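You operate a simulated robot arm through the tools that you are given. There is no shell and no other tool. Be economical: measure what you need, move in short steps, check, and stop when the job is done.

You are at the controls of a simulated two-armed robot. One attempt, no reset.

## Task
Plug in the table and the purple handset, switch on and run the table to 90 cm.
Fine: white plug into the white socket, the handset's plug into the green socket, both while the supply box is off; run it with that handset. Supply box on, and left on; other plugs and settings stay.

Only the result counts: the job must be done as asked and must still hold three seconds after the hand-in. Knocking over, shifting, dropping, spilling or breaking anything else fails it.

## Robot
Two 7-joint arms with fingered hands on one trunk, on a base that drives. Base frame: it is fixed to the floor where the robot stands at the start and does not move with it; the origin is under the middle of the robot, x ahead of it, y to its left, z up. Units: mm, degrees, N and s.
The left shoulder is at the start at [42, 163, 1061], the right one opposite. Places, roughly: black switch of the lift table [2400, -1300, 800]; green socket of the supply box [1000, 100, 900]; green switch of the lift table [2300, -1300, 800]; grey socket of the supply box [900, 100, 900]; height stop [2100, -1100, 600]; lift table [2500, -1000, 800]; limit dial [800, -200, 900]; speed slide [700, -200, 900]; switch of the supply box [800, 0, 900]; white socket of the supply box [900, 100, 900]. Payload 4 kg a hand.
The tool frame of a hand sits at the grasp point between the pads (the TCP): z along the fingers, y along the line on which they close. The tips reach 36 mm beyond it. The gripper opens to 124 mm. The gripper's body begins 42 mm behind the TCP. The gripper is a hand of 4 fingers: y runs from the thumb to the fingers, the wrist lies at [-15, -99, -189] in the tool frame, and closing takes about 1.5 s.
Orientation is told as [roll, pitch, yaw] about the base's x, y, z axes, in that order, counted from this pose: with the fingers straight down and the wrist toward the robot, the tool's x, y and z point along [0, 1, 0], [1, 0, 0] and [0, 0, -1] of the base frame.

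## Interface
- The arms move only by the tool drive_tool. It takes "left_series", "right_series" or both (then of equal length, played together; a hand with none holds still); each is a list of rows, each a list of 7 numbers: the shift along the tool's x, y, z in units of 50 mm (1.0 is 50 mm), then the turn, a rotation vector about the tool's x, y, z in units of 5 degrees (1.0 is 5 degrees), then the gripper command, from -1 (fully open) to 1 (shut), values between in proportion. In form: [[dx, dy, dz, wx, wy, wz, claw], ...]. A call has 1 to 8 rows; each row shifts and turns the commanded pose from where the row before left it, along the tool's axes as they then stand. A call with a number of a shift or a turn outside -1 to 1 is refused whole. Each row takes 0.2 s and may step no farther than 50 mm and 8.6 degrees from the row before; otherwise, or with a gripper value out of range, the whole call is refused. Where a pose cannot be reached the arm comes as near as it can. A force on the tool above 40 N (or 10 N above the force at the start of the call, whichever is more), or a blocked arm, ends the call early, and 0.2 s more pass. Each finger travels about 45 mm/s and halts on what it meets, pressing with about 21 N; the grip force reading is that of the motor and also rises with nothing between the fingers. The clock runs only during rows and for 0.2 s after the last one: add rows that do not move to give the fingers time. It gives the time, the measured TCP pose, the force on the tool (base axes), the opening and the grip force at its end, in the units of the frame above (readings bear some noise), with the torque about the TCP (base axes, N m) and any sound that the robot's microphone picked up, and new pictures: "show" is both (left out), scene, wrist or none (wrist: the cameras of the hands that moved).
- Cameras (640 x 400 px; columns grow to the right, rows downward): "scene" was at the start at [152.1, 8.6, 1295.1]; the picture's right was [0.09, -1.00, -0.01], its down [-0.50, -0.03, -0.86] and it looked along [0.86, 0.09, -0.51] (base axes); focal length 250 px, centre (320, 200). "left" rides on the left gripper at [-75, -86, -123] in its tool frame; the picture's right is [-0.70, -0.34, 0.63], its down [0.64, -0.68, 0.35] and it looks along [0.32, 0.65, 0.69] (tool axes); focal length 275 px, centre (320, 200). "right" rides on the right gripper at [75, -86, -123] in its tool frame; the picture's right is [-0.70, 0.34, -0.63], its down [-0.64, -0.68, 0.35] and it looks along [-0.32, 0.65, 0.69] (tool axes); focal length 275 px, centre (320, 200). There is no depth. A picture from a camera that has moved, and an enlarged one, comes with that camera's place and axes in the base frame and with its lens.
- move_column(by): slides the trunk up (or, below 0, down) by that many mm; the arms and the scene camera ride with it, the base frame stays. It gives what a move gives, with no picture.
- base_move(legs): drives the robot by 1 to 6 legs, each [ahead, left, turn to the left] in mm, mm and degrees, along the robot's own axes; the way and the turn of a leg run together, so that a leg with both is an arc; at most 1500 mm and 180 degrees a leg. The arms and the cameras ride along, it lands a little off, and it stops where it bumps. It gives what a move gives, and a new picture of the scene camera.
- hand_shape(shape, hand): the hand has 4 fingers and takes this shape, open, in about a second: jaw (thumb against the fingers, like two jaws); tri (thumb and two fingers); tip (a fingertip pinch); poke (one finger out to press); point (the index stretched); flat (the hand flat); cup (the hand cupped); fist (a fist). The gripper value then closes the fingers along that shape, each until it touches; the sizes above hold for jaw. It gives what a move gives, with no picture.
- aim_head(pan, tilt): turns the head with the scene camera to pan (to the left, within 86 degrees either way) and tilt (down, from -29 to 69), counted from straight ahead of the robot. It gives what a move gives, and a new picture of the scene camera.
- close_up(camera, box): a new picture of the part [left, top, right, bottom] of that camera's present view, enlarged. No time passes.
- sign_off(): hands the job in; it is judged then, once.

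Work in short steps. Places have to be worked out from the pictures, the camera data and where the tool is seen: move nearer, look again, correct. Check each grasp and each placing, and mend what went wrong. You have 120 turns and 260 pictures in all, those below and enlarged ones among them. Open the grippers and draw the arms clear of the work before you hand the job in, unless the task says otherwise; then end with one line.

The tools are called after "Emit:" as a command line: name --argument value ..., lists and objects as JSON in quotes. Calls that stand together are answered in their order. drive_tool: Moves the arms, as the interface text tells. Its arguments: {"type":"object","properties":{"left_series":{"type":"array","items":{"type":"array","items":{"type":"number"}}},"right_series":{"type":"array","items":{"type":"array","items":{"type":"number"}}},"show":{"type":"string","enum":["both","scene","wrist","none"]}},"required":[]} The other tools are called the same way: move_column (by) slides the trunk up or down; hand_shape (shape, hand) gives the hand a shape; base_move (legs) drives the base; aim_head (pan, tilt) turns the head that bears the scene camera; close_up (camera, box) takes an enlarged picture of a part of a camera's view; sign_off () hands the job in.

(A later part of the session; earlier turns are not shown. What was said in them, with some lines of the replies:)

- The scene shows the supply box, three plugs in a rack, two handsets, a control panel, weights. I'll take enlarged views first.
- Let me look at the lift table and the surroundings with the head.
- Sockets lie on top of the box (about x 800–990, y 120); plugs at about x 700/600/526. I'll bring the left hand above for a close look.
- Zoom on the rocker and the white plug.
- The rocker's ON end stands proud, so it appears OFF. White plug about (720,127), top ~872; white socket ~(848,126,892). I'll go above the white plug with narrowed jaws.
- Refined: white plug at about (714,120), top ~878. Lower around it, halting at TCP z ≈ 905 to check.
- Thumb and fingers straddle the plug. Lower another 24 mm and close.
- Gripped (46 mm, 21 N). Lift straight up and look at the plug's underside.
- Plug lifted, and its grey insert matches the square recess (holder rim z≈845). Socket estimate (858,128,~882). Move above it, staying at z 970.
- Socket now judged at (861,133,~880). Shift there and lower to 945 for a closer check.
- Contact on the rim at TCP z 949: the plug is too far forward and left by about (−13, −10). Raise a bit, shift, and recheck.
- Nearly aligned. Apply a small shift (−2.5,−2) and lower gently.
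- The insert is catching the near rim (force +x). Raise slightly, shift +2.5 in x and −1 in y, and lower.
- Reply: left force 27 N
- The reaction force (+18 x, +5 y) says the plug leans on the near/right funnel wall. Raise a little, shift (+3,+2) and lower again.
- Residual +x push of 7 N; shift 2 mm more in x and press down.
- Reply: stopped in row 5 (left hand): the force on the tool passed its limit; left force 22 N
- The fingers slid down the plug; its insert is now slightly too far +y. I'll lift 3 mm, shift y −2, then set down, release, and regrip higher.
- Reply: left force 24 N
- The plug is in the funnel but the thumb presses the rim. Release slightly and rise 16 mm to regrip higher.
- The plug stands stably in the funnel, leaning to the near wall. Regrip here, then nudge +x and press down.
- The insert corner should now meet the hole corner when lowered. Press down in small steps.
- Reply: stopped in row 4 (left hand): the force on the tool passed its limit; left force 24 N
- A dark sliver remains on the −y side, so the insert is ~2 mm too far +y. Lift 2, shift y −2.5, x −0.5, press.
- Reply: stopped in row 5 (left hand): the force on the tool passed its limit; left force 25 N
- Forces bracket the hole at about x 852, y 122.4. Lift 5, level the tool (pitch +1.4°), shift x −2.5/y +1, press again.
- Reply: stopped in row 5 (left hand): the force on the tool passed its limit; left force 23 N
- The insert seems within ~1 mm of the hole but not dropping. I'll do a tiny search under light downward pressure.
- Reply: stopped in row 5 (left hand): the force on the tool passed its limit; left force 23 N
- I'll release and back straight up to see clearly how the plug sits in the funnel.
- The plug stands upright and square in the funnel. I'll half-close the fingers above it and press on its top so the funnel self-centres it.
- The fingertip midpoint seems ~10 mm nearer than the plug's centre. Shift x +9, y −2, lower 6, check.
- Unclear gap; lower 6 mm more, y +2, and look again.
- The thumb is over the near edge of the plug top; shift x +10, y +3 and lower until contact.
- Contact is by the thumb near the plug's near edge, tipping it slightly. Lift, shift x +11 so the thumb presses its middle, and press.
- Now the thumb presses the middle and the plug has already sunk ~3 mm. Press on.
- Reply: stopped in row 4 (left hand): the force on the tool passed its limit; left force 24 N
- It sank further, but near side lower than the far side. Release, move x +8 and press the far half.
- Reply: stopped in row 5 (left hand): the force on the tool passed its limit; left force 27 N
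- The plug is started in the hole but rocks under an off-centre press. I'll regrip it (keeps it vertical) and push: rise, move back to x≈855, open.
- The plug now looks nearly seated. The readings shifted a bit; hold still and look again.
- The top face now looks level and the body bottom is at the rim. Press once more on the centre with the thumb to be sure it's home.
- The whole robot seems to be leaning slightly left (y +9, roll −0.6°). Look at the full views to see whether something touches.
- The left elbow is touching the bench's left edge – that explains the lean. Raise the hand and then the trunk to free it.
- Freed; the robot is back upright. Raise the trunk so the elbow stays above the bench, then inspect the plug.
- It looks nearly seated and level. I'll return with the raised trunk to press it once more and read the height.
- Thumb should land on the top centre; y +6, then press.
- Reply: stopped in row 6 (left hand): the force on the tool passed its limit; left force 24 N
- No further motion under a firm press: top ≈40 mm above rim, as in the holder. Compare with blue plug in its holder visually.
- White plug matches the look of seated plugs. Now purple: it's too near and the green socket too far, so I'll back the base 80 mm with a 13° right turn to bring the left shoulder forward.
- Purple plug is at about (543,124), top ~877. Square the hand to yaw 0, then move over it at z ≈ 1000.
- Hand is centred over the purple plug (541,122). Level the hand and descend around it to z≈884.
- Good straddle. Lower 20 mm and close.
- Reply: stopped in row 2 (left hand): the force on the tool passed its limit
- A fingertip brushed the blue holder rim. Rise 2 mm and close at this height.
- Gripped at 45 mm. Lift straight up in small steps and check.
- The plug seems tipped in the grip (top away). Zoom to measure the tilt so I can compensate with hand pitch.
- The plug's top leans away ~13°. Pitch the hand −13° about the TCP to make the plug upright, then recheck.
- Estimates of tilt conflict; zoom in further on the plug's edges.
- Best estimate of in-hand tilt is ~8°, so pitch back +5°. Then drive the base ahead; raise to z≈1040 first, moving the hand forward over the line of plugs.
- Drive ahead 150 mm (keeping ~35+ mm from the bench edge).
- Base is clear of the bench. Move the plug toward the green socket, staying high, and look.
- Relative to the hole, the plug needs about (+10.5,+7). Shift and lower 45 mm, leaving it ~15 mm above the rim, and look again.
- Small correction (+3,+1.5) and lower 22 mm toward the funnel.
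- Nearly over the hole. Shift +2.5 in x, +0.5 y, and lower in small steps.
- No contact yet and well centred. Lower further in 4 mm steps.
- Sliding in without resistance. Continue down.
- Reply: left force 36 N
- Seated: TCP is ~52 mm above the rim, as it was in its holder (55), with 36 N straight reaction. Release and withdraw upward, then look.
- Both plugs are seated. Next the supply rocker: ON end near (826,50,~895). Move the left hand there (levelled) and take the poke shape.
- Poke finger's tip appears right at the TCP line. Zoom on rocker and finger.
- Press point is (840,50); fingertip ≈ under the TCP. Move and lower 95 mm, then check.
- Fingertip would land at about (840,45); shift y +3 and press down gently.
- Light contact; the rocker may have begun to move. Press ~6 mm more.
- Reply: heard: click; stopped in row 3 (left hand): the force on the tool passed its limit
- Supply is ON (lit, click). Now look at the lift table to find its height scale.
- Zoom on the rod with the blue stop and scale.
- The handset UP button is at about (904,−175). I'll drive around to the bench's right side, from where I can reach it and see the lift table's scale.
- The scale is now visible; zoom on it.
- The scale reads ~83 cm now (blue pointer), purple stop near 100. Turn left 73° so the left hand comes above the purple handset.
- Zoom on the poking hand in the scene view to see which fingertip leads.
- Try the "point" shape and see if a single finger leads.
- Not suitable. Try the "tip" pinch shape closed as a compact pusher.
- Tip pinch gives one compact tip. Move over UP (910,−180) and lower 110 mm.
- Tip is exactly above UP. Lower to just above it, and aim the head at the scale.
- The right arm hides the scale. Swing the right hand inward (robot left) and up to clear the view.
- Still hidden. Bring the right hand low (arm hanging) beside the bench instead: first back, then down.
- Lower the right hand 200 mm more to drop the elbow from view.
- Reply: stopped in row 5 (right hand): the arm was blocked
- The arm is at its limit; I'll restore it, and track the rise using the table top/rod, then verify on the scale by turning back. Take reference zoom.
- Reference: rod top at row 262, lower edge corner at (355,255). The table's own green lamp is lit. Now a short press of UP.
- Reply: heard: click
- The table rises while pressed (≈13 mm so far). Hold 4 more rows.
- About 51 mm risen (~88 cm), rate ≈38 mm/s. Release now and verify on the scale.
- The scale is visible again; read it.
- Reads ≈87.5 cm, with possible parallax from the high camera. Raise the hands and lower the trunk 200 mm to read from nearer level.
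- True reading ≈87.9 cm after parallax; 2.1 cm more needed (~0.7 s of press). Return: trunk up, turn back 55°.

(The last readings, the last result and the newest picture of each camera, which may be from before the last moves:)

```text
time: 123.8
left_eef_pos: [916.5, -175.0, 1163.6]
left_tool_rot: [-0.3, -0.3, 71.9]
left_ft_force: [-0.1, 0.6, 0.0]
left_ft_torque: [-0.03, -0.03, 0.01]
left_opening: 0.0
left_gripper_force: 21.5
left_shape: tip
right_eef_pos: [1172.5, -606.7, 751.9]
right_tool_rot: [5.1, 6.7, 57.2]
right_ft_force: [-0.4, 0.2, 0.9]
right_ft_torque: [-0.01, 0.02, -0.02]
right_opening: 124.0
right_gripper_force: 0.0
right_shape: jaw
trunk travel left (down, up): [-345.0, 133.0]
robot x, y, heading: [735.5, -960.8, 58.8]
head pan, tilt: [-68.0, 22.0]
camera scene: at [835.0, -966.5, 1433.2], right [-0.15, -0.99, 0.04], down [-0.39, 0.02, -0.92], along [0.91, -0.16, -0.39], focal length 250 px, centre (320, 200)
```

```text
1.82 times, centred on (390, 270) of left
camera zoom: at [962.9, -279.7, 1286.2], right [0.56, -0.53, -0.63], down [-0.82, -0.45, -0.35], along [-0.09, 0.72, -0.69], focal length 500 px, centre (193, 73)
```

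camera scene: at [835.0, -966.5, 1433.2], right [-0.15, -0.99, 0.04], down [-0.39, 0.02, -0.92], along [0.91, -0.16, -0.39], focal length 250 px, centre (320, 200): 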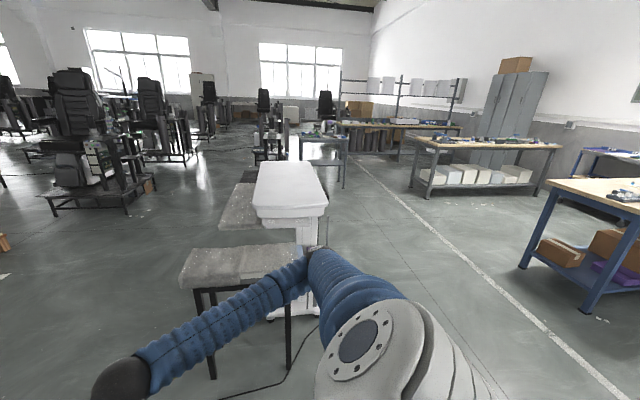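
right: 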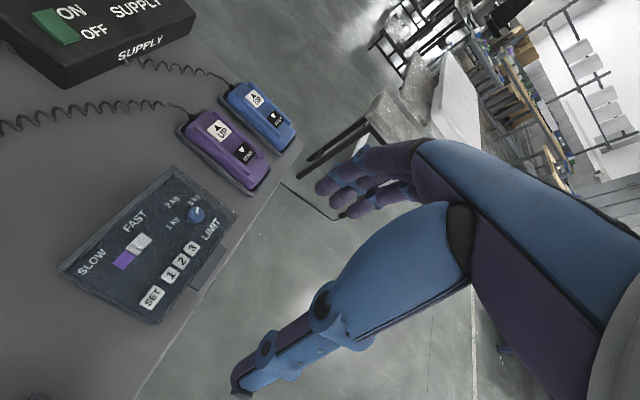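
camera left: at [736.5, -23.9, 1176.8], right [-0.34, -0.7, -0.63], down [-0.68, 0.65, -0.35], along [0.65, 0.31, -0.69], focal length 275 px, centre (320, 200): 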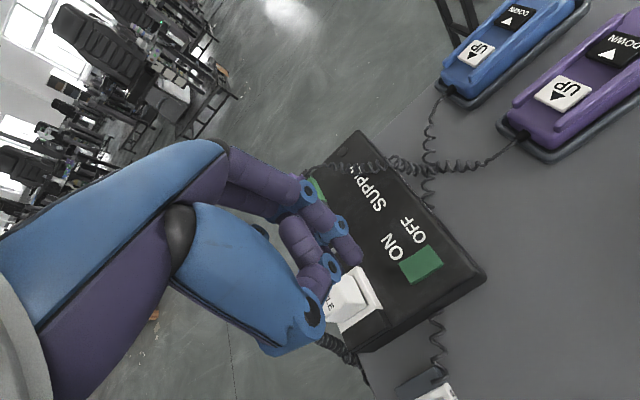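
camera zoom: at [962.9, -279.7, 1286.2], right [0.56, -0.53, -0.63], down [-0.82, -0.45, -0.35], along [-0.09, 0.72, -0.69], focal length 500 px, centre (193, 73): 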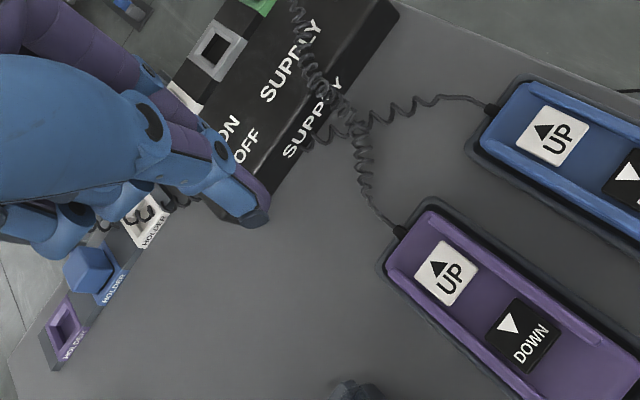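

Back almost exactly above UP. Descend to just above the button and take the reference.

Emit:
drive_tool --left_series '[[0.01, 0.05, 0.85, 0, 0, 0, 1], [0, 0, 0.85, 0, 0, 0, 1], [0, 0, 0.85, 0, 0, 0, 1], [0, 0, 0.85, 0, 0, 0, 1], [0, 0, 0.85, 0, 0, 0, 1], [0, 0, 0.75, 0, 0, 0, 1], [0, 0, 0.05, 0, 0, 0, 1], [0, 0, 0, 0, 0, 0, 1]]' --show "none"

Emit:
close_up --camera "left" --box '[280, 160, 440, 340]'

Emit:
close_up --camera "scene" --box '[290, 190, 350, 240]'

```text
time: 125.6
left_eef_pos: [922.0, -171.3, 911.8]
left_tool_rot: [-0.3, -0.3, 71.9]
left_ft_force: [-0.2, 0.2, 0.2]
left_ft_torque: [-0.02, 0.02, 0.01]
left_opening: 0.2
left_gripper_force: 21.2
left_shape: tip
right_eef_pos: [1173.6, -606.4, 752.6]
right_tool_rot: [4.9, 6.8, 57.2]
right_ft_force: [0.1, 0.6, 0.2]
right_ft_torque: [0.02, 0.01, -0.01]
right_opening: 123.8
right_gripper_force: 0.1
right_shape: jaw
trunk travel left (down, up): [-345.0, 133.0]
robot x, y, heading: [738.6, -962.9, 59.1]
head pan, tilt: [-68.0, 22.0]
```

```text
2.22 times, centred on (360, 250) of left
camera zoom: at [966.0, -277.1, 1034.2], right [0.56, -0.53, -0.63], down [-0.82, -0.45, -0.35], along [-0.09, 0.72, -0.69], focal length 612 px, centre (231, 89)
```

zoom: 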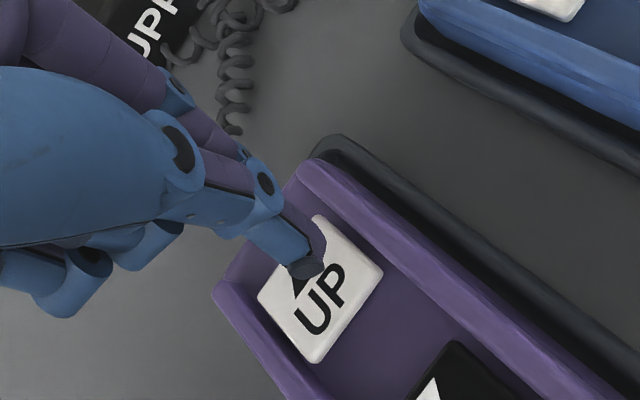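

```text
8.00 times, centred on (320, 215) of scene
camera zoom: at [834.9, -966.5, 1433.3], right [-0.15, -0.99, 0.04], down [-0.39, 0.02, -0.92], along [0.91, -0.16, -0.39], focal length 2000 px, centre (320, 80)
```

zoom: 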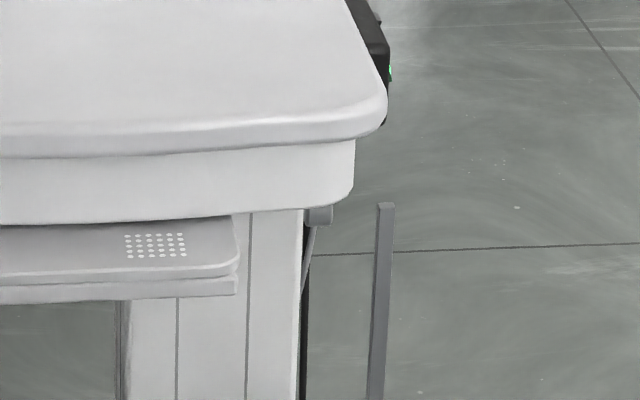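

The arm is lower now; check whether the scale itself is visible from here.

Emit:
close_up --camera "scene" --box '[300, 230, 340, 270]'

```text
10.00 times, centred on (320, 250) of scene
camera zoom: at [834.9, -966.5, 1433.3], right [-0.15, -0.99, 0.04], down [-0.39, 0.02, -0.92], along [0.91, -0.16, -0.39], focal length 2500 px, centre (320, -300)
```

zoom: 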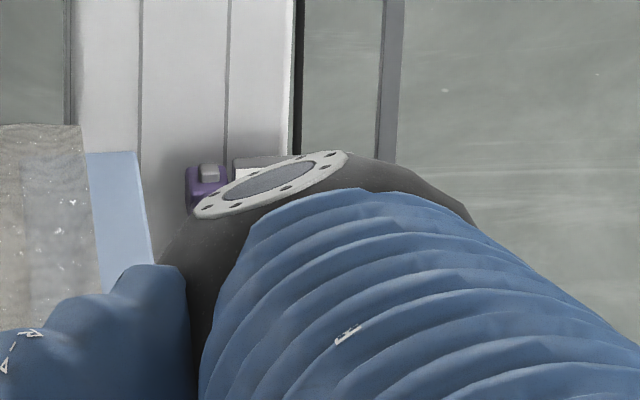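

Rod top at row 203; target ≈176 (21 mm). Press again and check.

Emit:
drive_tool --left_series '[[0.05, -0.08, 0.14, 0, 0, 0, 1], [0, 0, 0.1, 0, 0, 0, 1], [0, 0, 0.1, 0, 0, 0, 1], [0, 0, 0, 0, 0, 0, 1]]' --show "none"

Emit:
close_up --camera "scene" --box '[290, 190, 350, 240]'

```text
time: 126.6
left_eef_pos: [916.7, -174.6, 894.9]
left_tool_rot: [-0.4, -0.3, 71.9]
left_ft_force: [2.1, 1.9, 8.7]
left_ft_torque: [0.08, -0.1, 0.05]
left_opening: 0.1
left_gripper_force: 21.1
left_shape: tip
right_eef_pos: [1172.9, -606.3, 753.3]
right_tool_rot: [5.0, 6.7, 57.2]
right_ft_force: [-1.2, -0.3, -0.1]
right_ft_torque: [0.0, -0.03, -0.01]
right_opening: 124.0
right_gripper_force: 0.1
right_shape: jaw
trunk travel left (down, up): [-345.0, 133.0]
robot x, y, heading: [734.2, -962.5, 59.1]
head pan, tilt: [-68.0, 22.0]
heard: click
```

```text
8.00 times, centred on (320, 215) of scene
camera zoom: at [835.0, -967.2, 1433.3], right [-0.15, -0.99, 0.04], down [-0.39, 0.02, -0.92], along [0.91, -0.16, -0.39], focal length 2000 px, centre (320, 80)
```

zoom: 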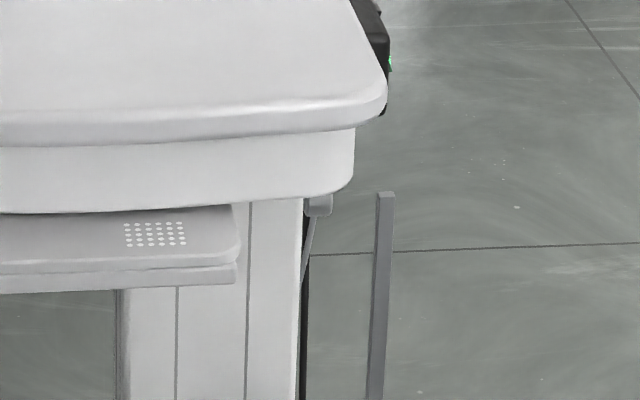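

Row 191 now. Hold one row more, then lift off.

Emit:
drive_tool --left_series '[[0, 0, 0, 0, 0, 0, 1], [0, 0, -0.4, 0, 0, 0, 1], [0, 0, -0.6, 0, 0, 0, 1], [0, 0, -0.8, 0, 0, 0, 1], [0, 0, -0.8, 0, 0, 0, 1]]' --show "none"

Emit:
close_up --camera "scene" --box '[290, 190, 350, 240]'

```text
time: 127.8
left_eef_pos: [915.8, -174.9, 1023.8]
left_tool_rot: [-0.2, -0.3, 71.9]
left_ft_force: [-0.5, -0.1, -0.8]
left_ft_torque: [-0.02, -0.03, -0.02]
left_opening: 0.2
left_gripper_force: 21.3
left_shape: tip
right_eef_pos: [1171.9, -607.2, 752.2]
right_tool_rot: [5.1, 6.7, 57.3]
right_ft_force: [0.1, -0.3, 1.2]
right_ft_torque: [0.0, -0.02, 0.03]
right_opening: 123.9
right_gripper_force: 0.0
right_shape: jaw
trunk travel left (down, up): [-345.0, 133.0]
robot x, y, heading: [736.7, -963.5, 59.0]
head pan, tilt: [-68.0, 22.0]
```

```text
8.00 times, centred on (320, 215) of scene
camera zoom: at [835.4, -967.1, 1433.2], right [-0.15, -0.99, 0.04], down [-0.39, 0.02, -0.92], along [0.91, -0.16, -0.39], focal length 2000 px, centre (320, 80)
```

zoom: 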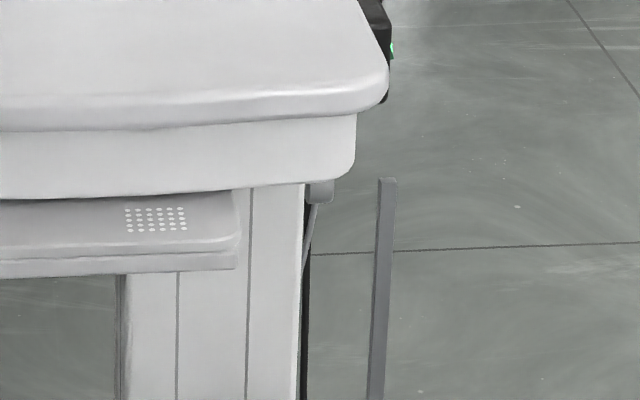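

Rod top at 177 — on target. Turn back and read the scale, with the trunk lowered for less parallax.

Emit:
drive_tool --left_series '[[0, 0, -0.95, 0, 0, 0, 1], [0, 0, -0.95, 0, 0, 0, 1], [0, 0, -0.95, 0, 0, 0, 1]]' --show "none"

Emit:
base_move --legs '[[0, 0, -55.7]]'

Emit:
move_column --by -210

Emit:
aim_head --pan -14 --tilt 10

Emit:
close_up --camera "scene" --box '[300, 125, 340, 175]'

```text
time: 128.6
left_eef_pos: [915.7, -176.3, 1167.2]
left_tool_rot: [-0.3, -0.4, 71.9]
left_ft_force: [0.6, 0.2, -0.1]
left_ft_torque: [-0.02, 0.03, -0.02]
left_opening: 0.0
left_gripper_force: 20.8
left_shape: tip
right_eef_pos: [1174.9, -606.9, 753.2]
right_tool_rot: [5.1, 6.7, 57.2]
right_ft_force: [0.0, 0.4, 0.7]
right_ft_torque: [0.02, 0.04, 0.0]
right_opening: 123.9
right_gripper_force: 0.0
right_shape: jaw
trunk travel left (down, up): [-345.0, 133.0]
robot x, y, heading: [736.9, -962.0, 59.1]
head pan, tilt: [-68.0, 22.0]
```

```text
time: 131.5
left_eef_pos: [1482.6, -654.6, 1166.7]
left_tool_rot: [-0.3, -0.4, 17.0]
left_ft_force: [0.0, 0.7, 0.8]
left_ft_torque: [-0.01, 0.03, -0.01]
left_opening: 0.0
left_gripper_force: 21.5
left_shape: tip
right_eef_pos: [1276.7, -1114.6, 751.2]
right_tool_rot: [5.0, 6.7, 2.3]
right_ft_force: [0.4, 0.9, -0.8]
right_ft_torque: [0.0, -0.01, -0.01]
right_opening: 123.9
right_gripper_force: 0.0
right_shape: jaw
trunk travel left (down, up): [-345.0, 133.0]
robot x, y, heading: [735.8, -960.1, 4.4]
head pan, tilt: [-68.0, 22.0]
camera scene: at [789.2, -1044.1, 1433.2], right [-0.9, -0.44, 0.04], down [-0.21, 0.33, -0.92], along [0.39, -0.83, -0.39], focal length 250 px, centre (320, 200)
```

scene: 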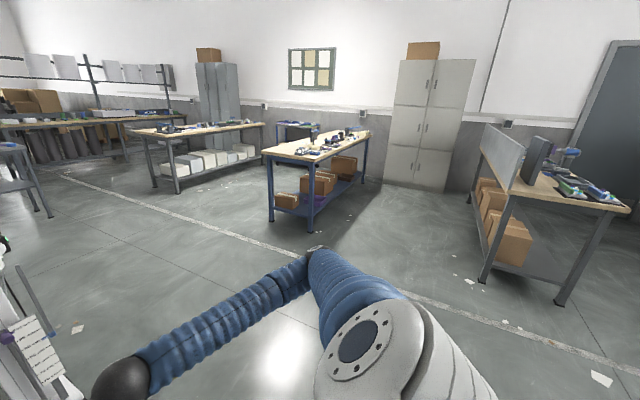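

```text
time: 133.7
left_eef_pos: [1482.6, -655.0, 957.9]
left_tool_rot: [-0.4, -0.4, 17.0]
left_ft_force: [0.1, 0.3, -0.5]
left_ft_torque: [0.02, -0.01, 0.04]
left_opening: 0.0
left_gripper_force: 21.3
left_shape: tip
right_eef_pos: [1278.1, -1115.1, 542.8]
right_tool_rot: [5.0, 6.7, 2.4]
right_ft_force: [-0.5, 0.5, 0.6]
right_ft_torque: [-0.04, -0.02, -0.03]
right_opening: 123.8
right_gripper_force: 0.0
right_shape: jaw
trunk travel left (down, up): [-135.0, 343.0]
robot x, y, heading: [734.5, -962.1, 4.0]
head pan, tilt: [-68.0, 22.0]
```

```text
time: 134.9
left_eef_pos: [1482.7, -654.8, 955.7]
left_tool_rot: [-0.2, -0.4, 16.9]
left_ft_force: [-0.1, 1.3, 0.5]
left_ft_torque: [-0.03, -0.01, 0.01]
left_opening: 0.0
left_gripper_force: 21.2
left_shape: tip
right_eef_pos: [1277.0, -1114.3, 541.4]
right_tool_rot: [5.0, 6.7, 2.2]
right_ft_force: [-0.1, 0.6, 0.5]
right_ft_torque: [-0.01, 0.0, 0.01]
right_opening: 123.9
right_gripper_force: 0.1
right_shape: jaw
trunk travel left (down, up): [-135.0, 343.0]
robot x, y, heading: [738.0, -957.5, 4.1]
head pan, tilt: [-14.0, 10.0]
camera scene: at [947.0, -968.8, 1197.4], right [-0.16, -0.98, 0.07], down [-0.44, 0.01, -0.9], along [0.89, -0.18, -0.43], focal length 250 px, centre (320, 200)
```

scene: 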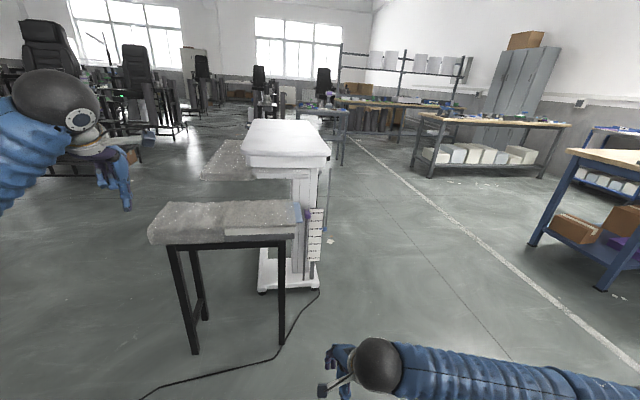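

```text
8.00 times, centred on (320, 150) of scene
camera zoom: at [947.0, -968.8, 1197.4], right [-0.16, -0.98, 0.07], down [-0.44, 0.01, -0.9], along [0.89, -0.18, -0.43], focal length 2000 px, centre (320, 600)
```

zoom: 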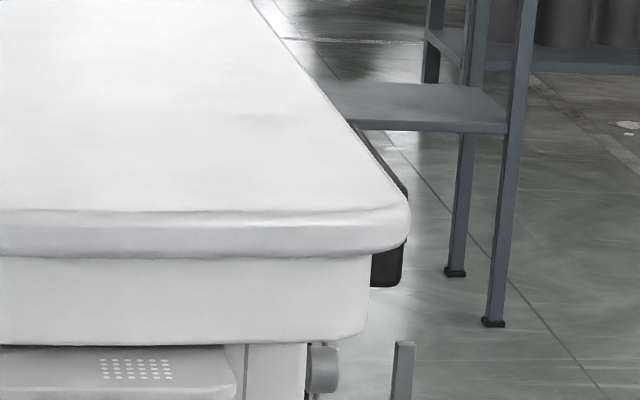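

Emit:
close_up --camera "scene" --box '[300, 205, 335, 235]'

Emit:
close_up --camera "scene" --box '[308, 212, 328, 228]'

```text
13.33 times, centred on (318, 220) of scene
camera zoom: at [947.0, -968.8, 1197.4], right [-0.16, -0.98, 0.07], down [-0.44, 0.01, -0.9], along [0.89, -0.18, -0.43], focal length 3333 px, centre (353, -67)
```

zoom: 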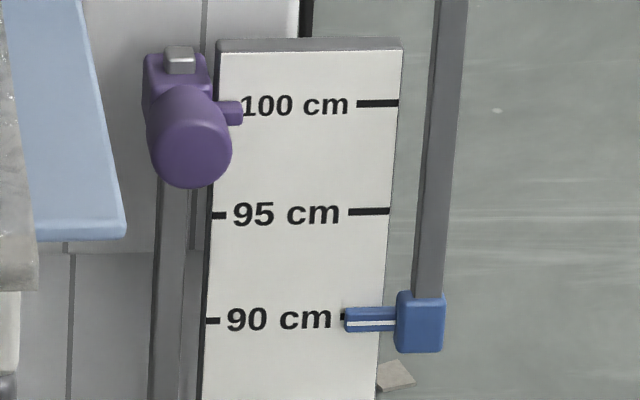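

```text
16.00 times, centred on (318, 220) of scene
camera zoom: at [947.0, -968.8, 1197.4], right [-0.16, -0.98, 0.07], down [-0.44, 0.01, -0.9], along [0.89, -0.18, -0.43], focal length 4000 px, centre (352, -120)
```

zoom: 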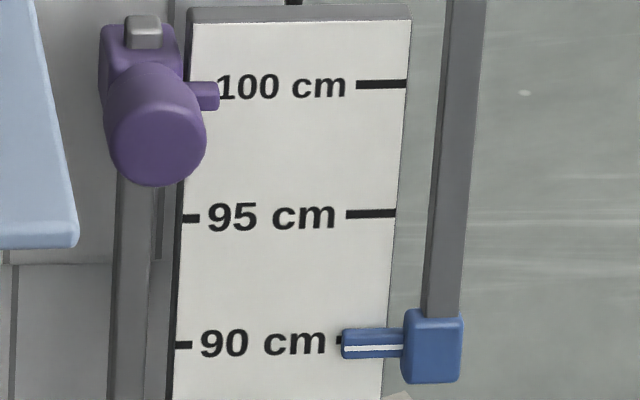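

Pointer reads 90 cm (within ~1 mm after parallax). Open the hands and take a last look at the bench.

Emit:
drive_tool --left_series '[[0, 0, -0.5, 0, 0, 0, 0], [0, 0, -0.5, 0, 0, 0, -1], [0, 0, 0, 0, 0, 0, -1], [0, 0, 0, 0, 0, 0, -1], [0, 0, 0, 0, 0, 0, -1]]' --show "none"

Emit:
aim_head --pan 80 --tilt 12

Emit:
close_up --camera "scene" --box '[220, 130, 460, 330]'

```text
time: 136.1
left_eef_pos: [1484.0, -654.7, 1007.5]
left_tool_rot: [-0.3, -0.3, 17.1]
left_ft_force: [0.0, 0.7, 0.5]
left_ft_torque: [0.03, 0.02, 0.01]
left_opening: 91.3
left_gripper_force: 0.2
left_shape: tip
right_eef_pos: [1277.2, -1113.4, 542.3]
right_tool_rot: [4.9, 6.7, 2.3]
right_ft_force: [0.0, 0.6, 0.6]
right_ft_torque: [0.01, 0.0, 0.0]
right_opening: 123.9
right_gripper_force: 0.0
right_shape: jaw
trunk travel left (down, up): [-135.0, 343.0]
robot x, y, heading: [739.2, -961.4, 4.1]
head pan, tilt: [-14.0, 10.0]
```

```text
time: 137.8
left_eef_pos: [1482.4, -654.7, 1005.9]
left_tool_rot: [-0.3, -0.2, 16.8]
left_ft_force: [-0.5, 0.7, 0.9]
left_ft_torque: [0.02, -0.03, -0.01]
left_opening: 123.9
left_gripper_force: 0.1
left_shape: tip
right_eef_pos: [1277.4, -1114.0, 541.3]
right_tool_rot: [5.0, 6.7, 2.3]
right_ft_force: [-0.6, 0.0, -0.8]
right_ft_torque: [0.0, -0.02, 0.0]
right_opening: 123.8
right_gripper_force: 0.1
right_shape: jaw
trunk travel left (down, up): [-135.0, 343.0]
robot x, y, heading: [742.3, -958.6, 4.0]
head pan, tilt: [80.0, 12.0]
camera scene: at [867.0, -859.9, 1214.7], right [0.96, -0.11, -0.27], down [-0.29, -0.23, -0.93], along [0.04, 0.97, -0.25], focal length 250 px, centre (320, 200)
```

scene: 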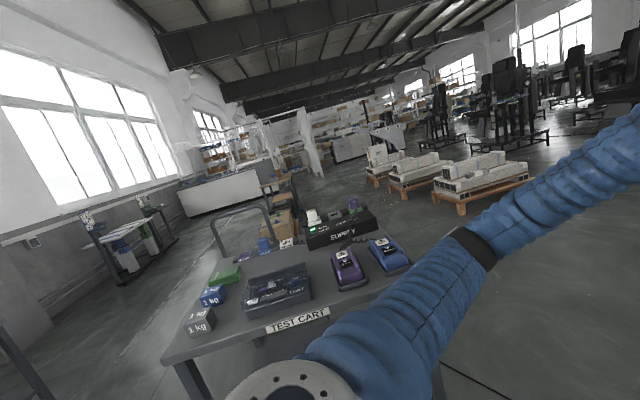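

```text
2.00 times, centred on (340, 230) of scene
camera zoom: at [867.0, -859.9, 1214.7], right [0.96, -0.11, -0.27], down [-0.29, -0.23, -0.93], along [0.04, 0.97, -0.25], focal length 500 px, centre (280, 140)
```

zoom: 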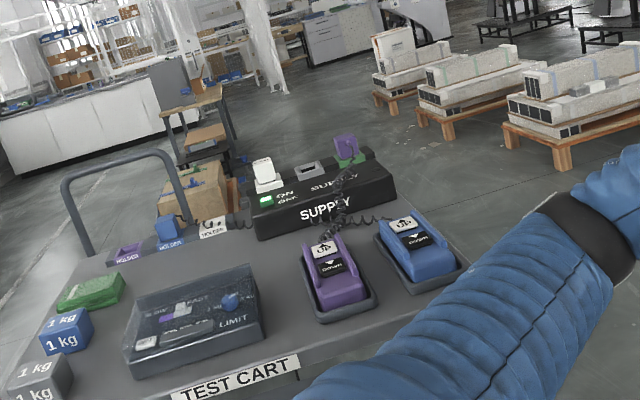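

Everything is in place: both plugs are seated, the supply is lit, the pointer is at 90 cm, and the arms are clear with the hands open. Handing in.

Emit:
sign_off

```text
The job is handed in.
```

The table and the purple handset were plugged in with the supply off. The supply is now on, and the table was run with the purple handset to 90 cm (about 1 mm either way by the scale). The job is handed in.
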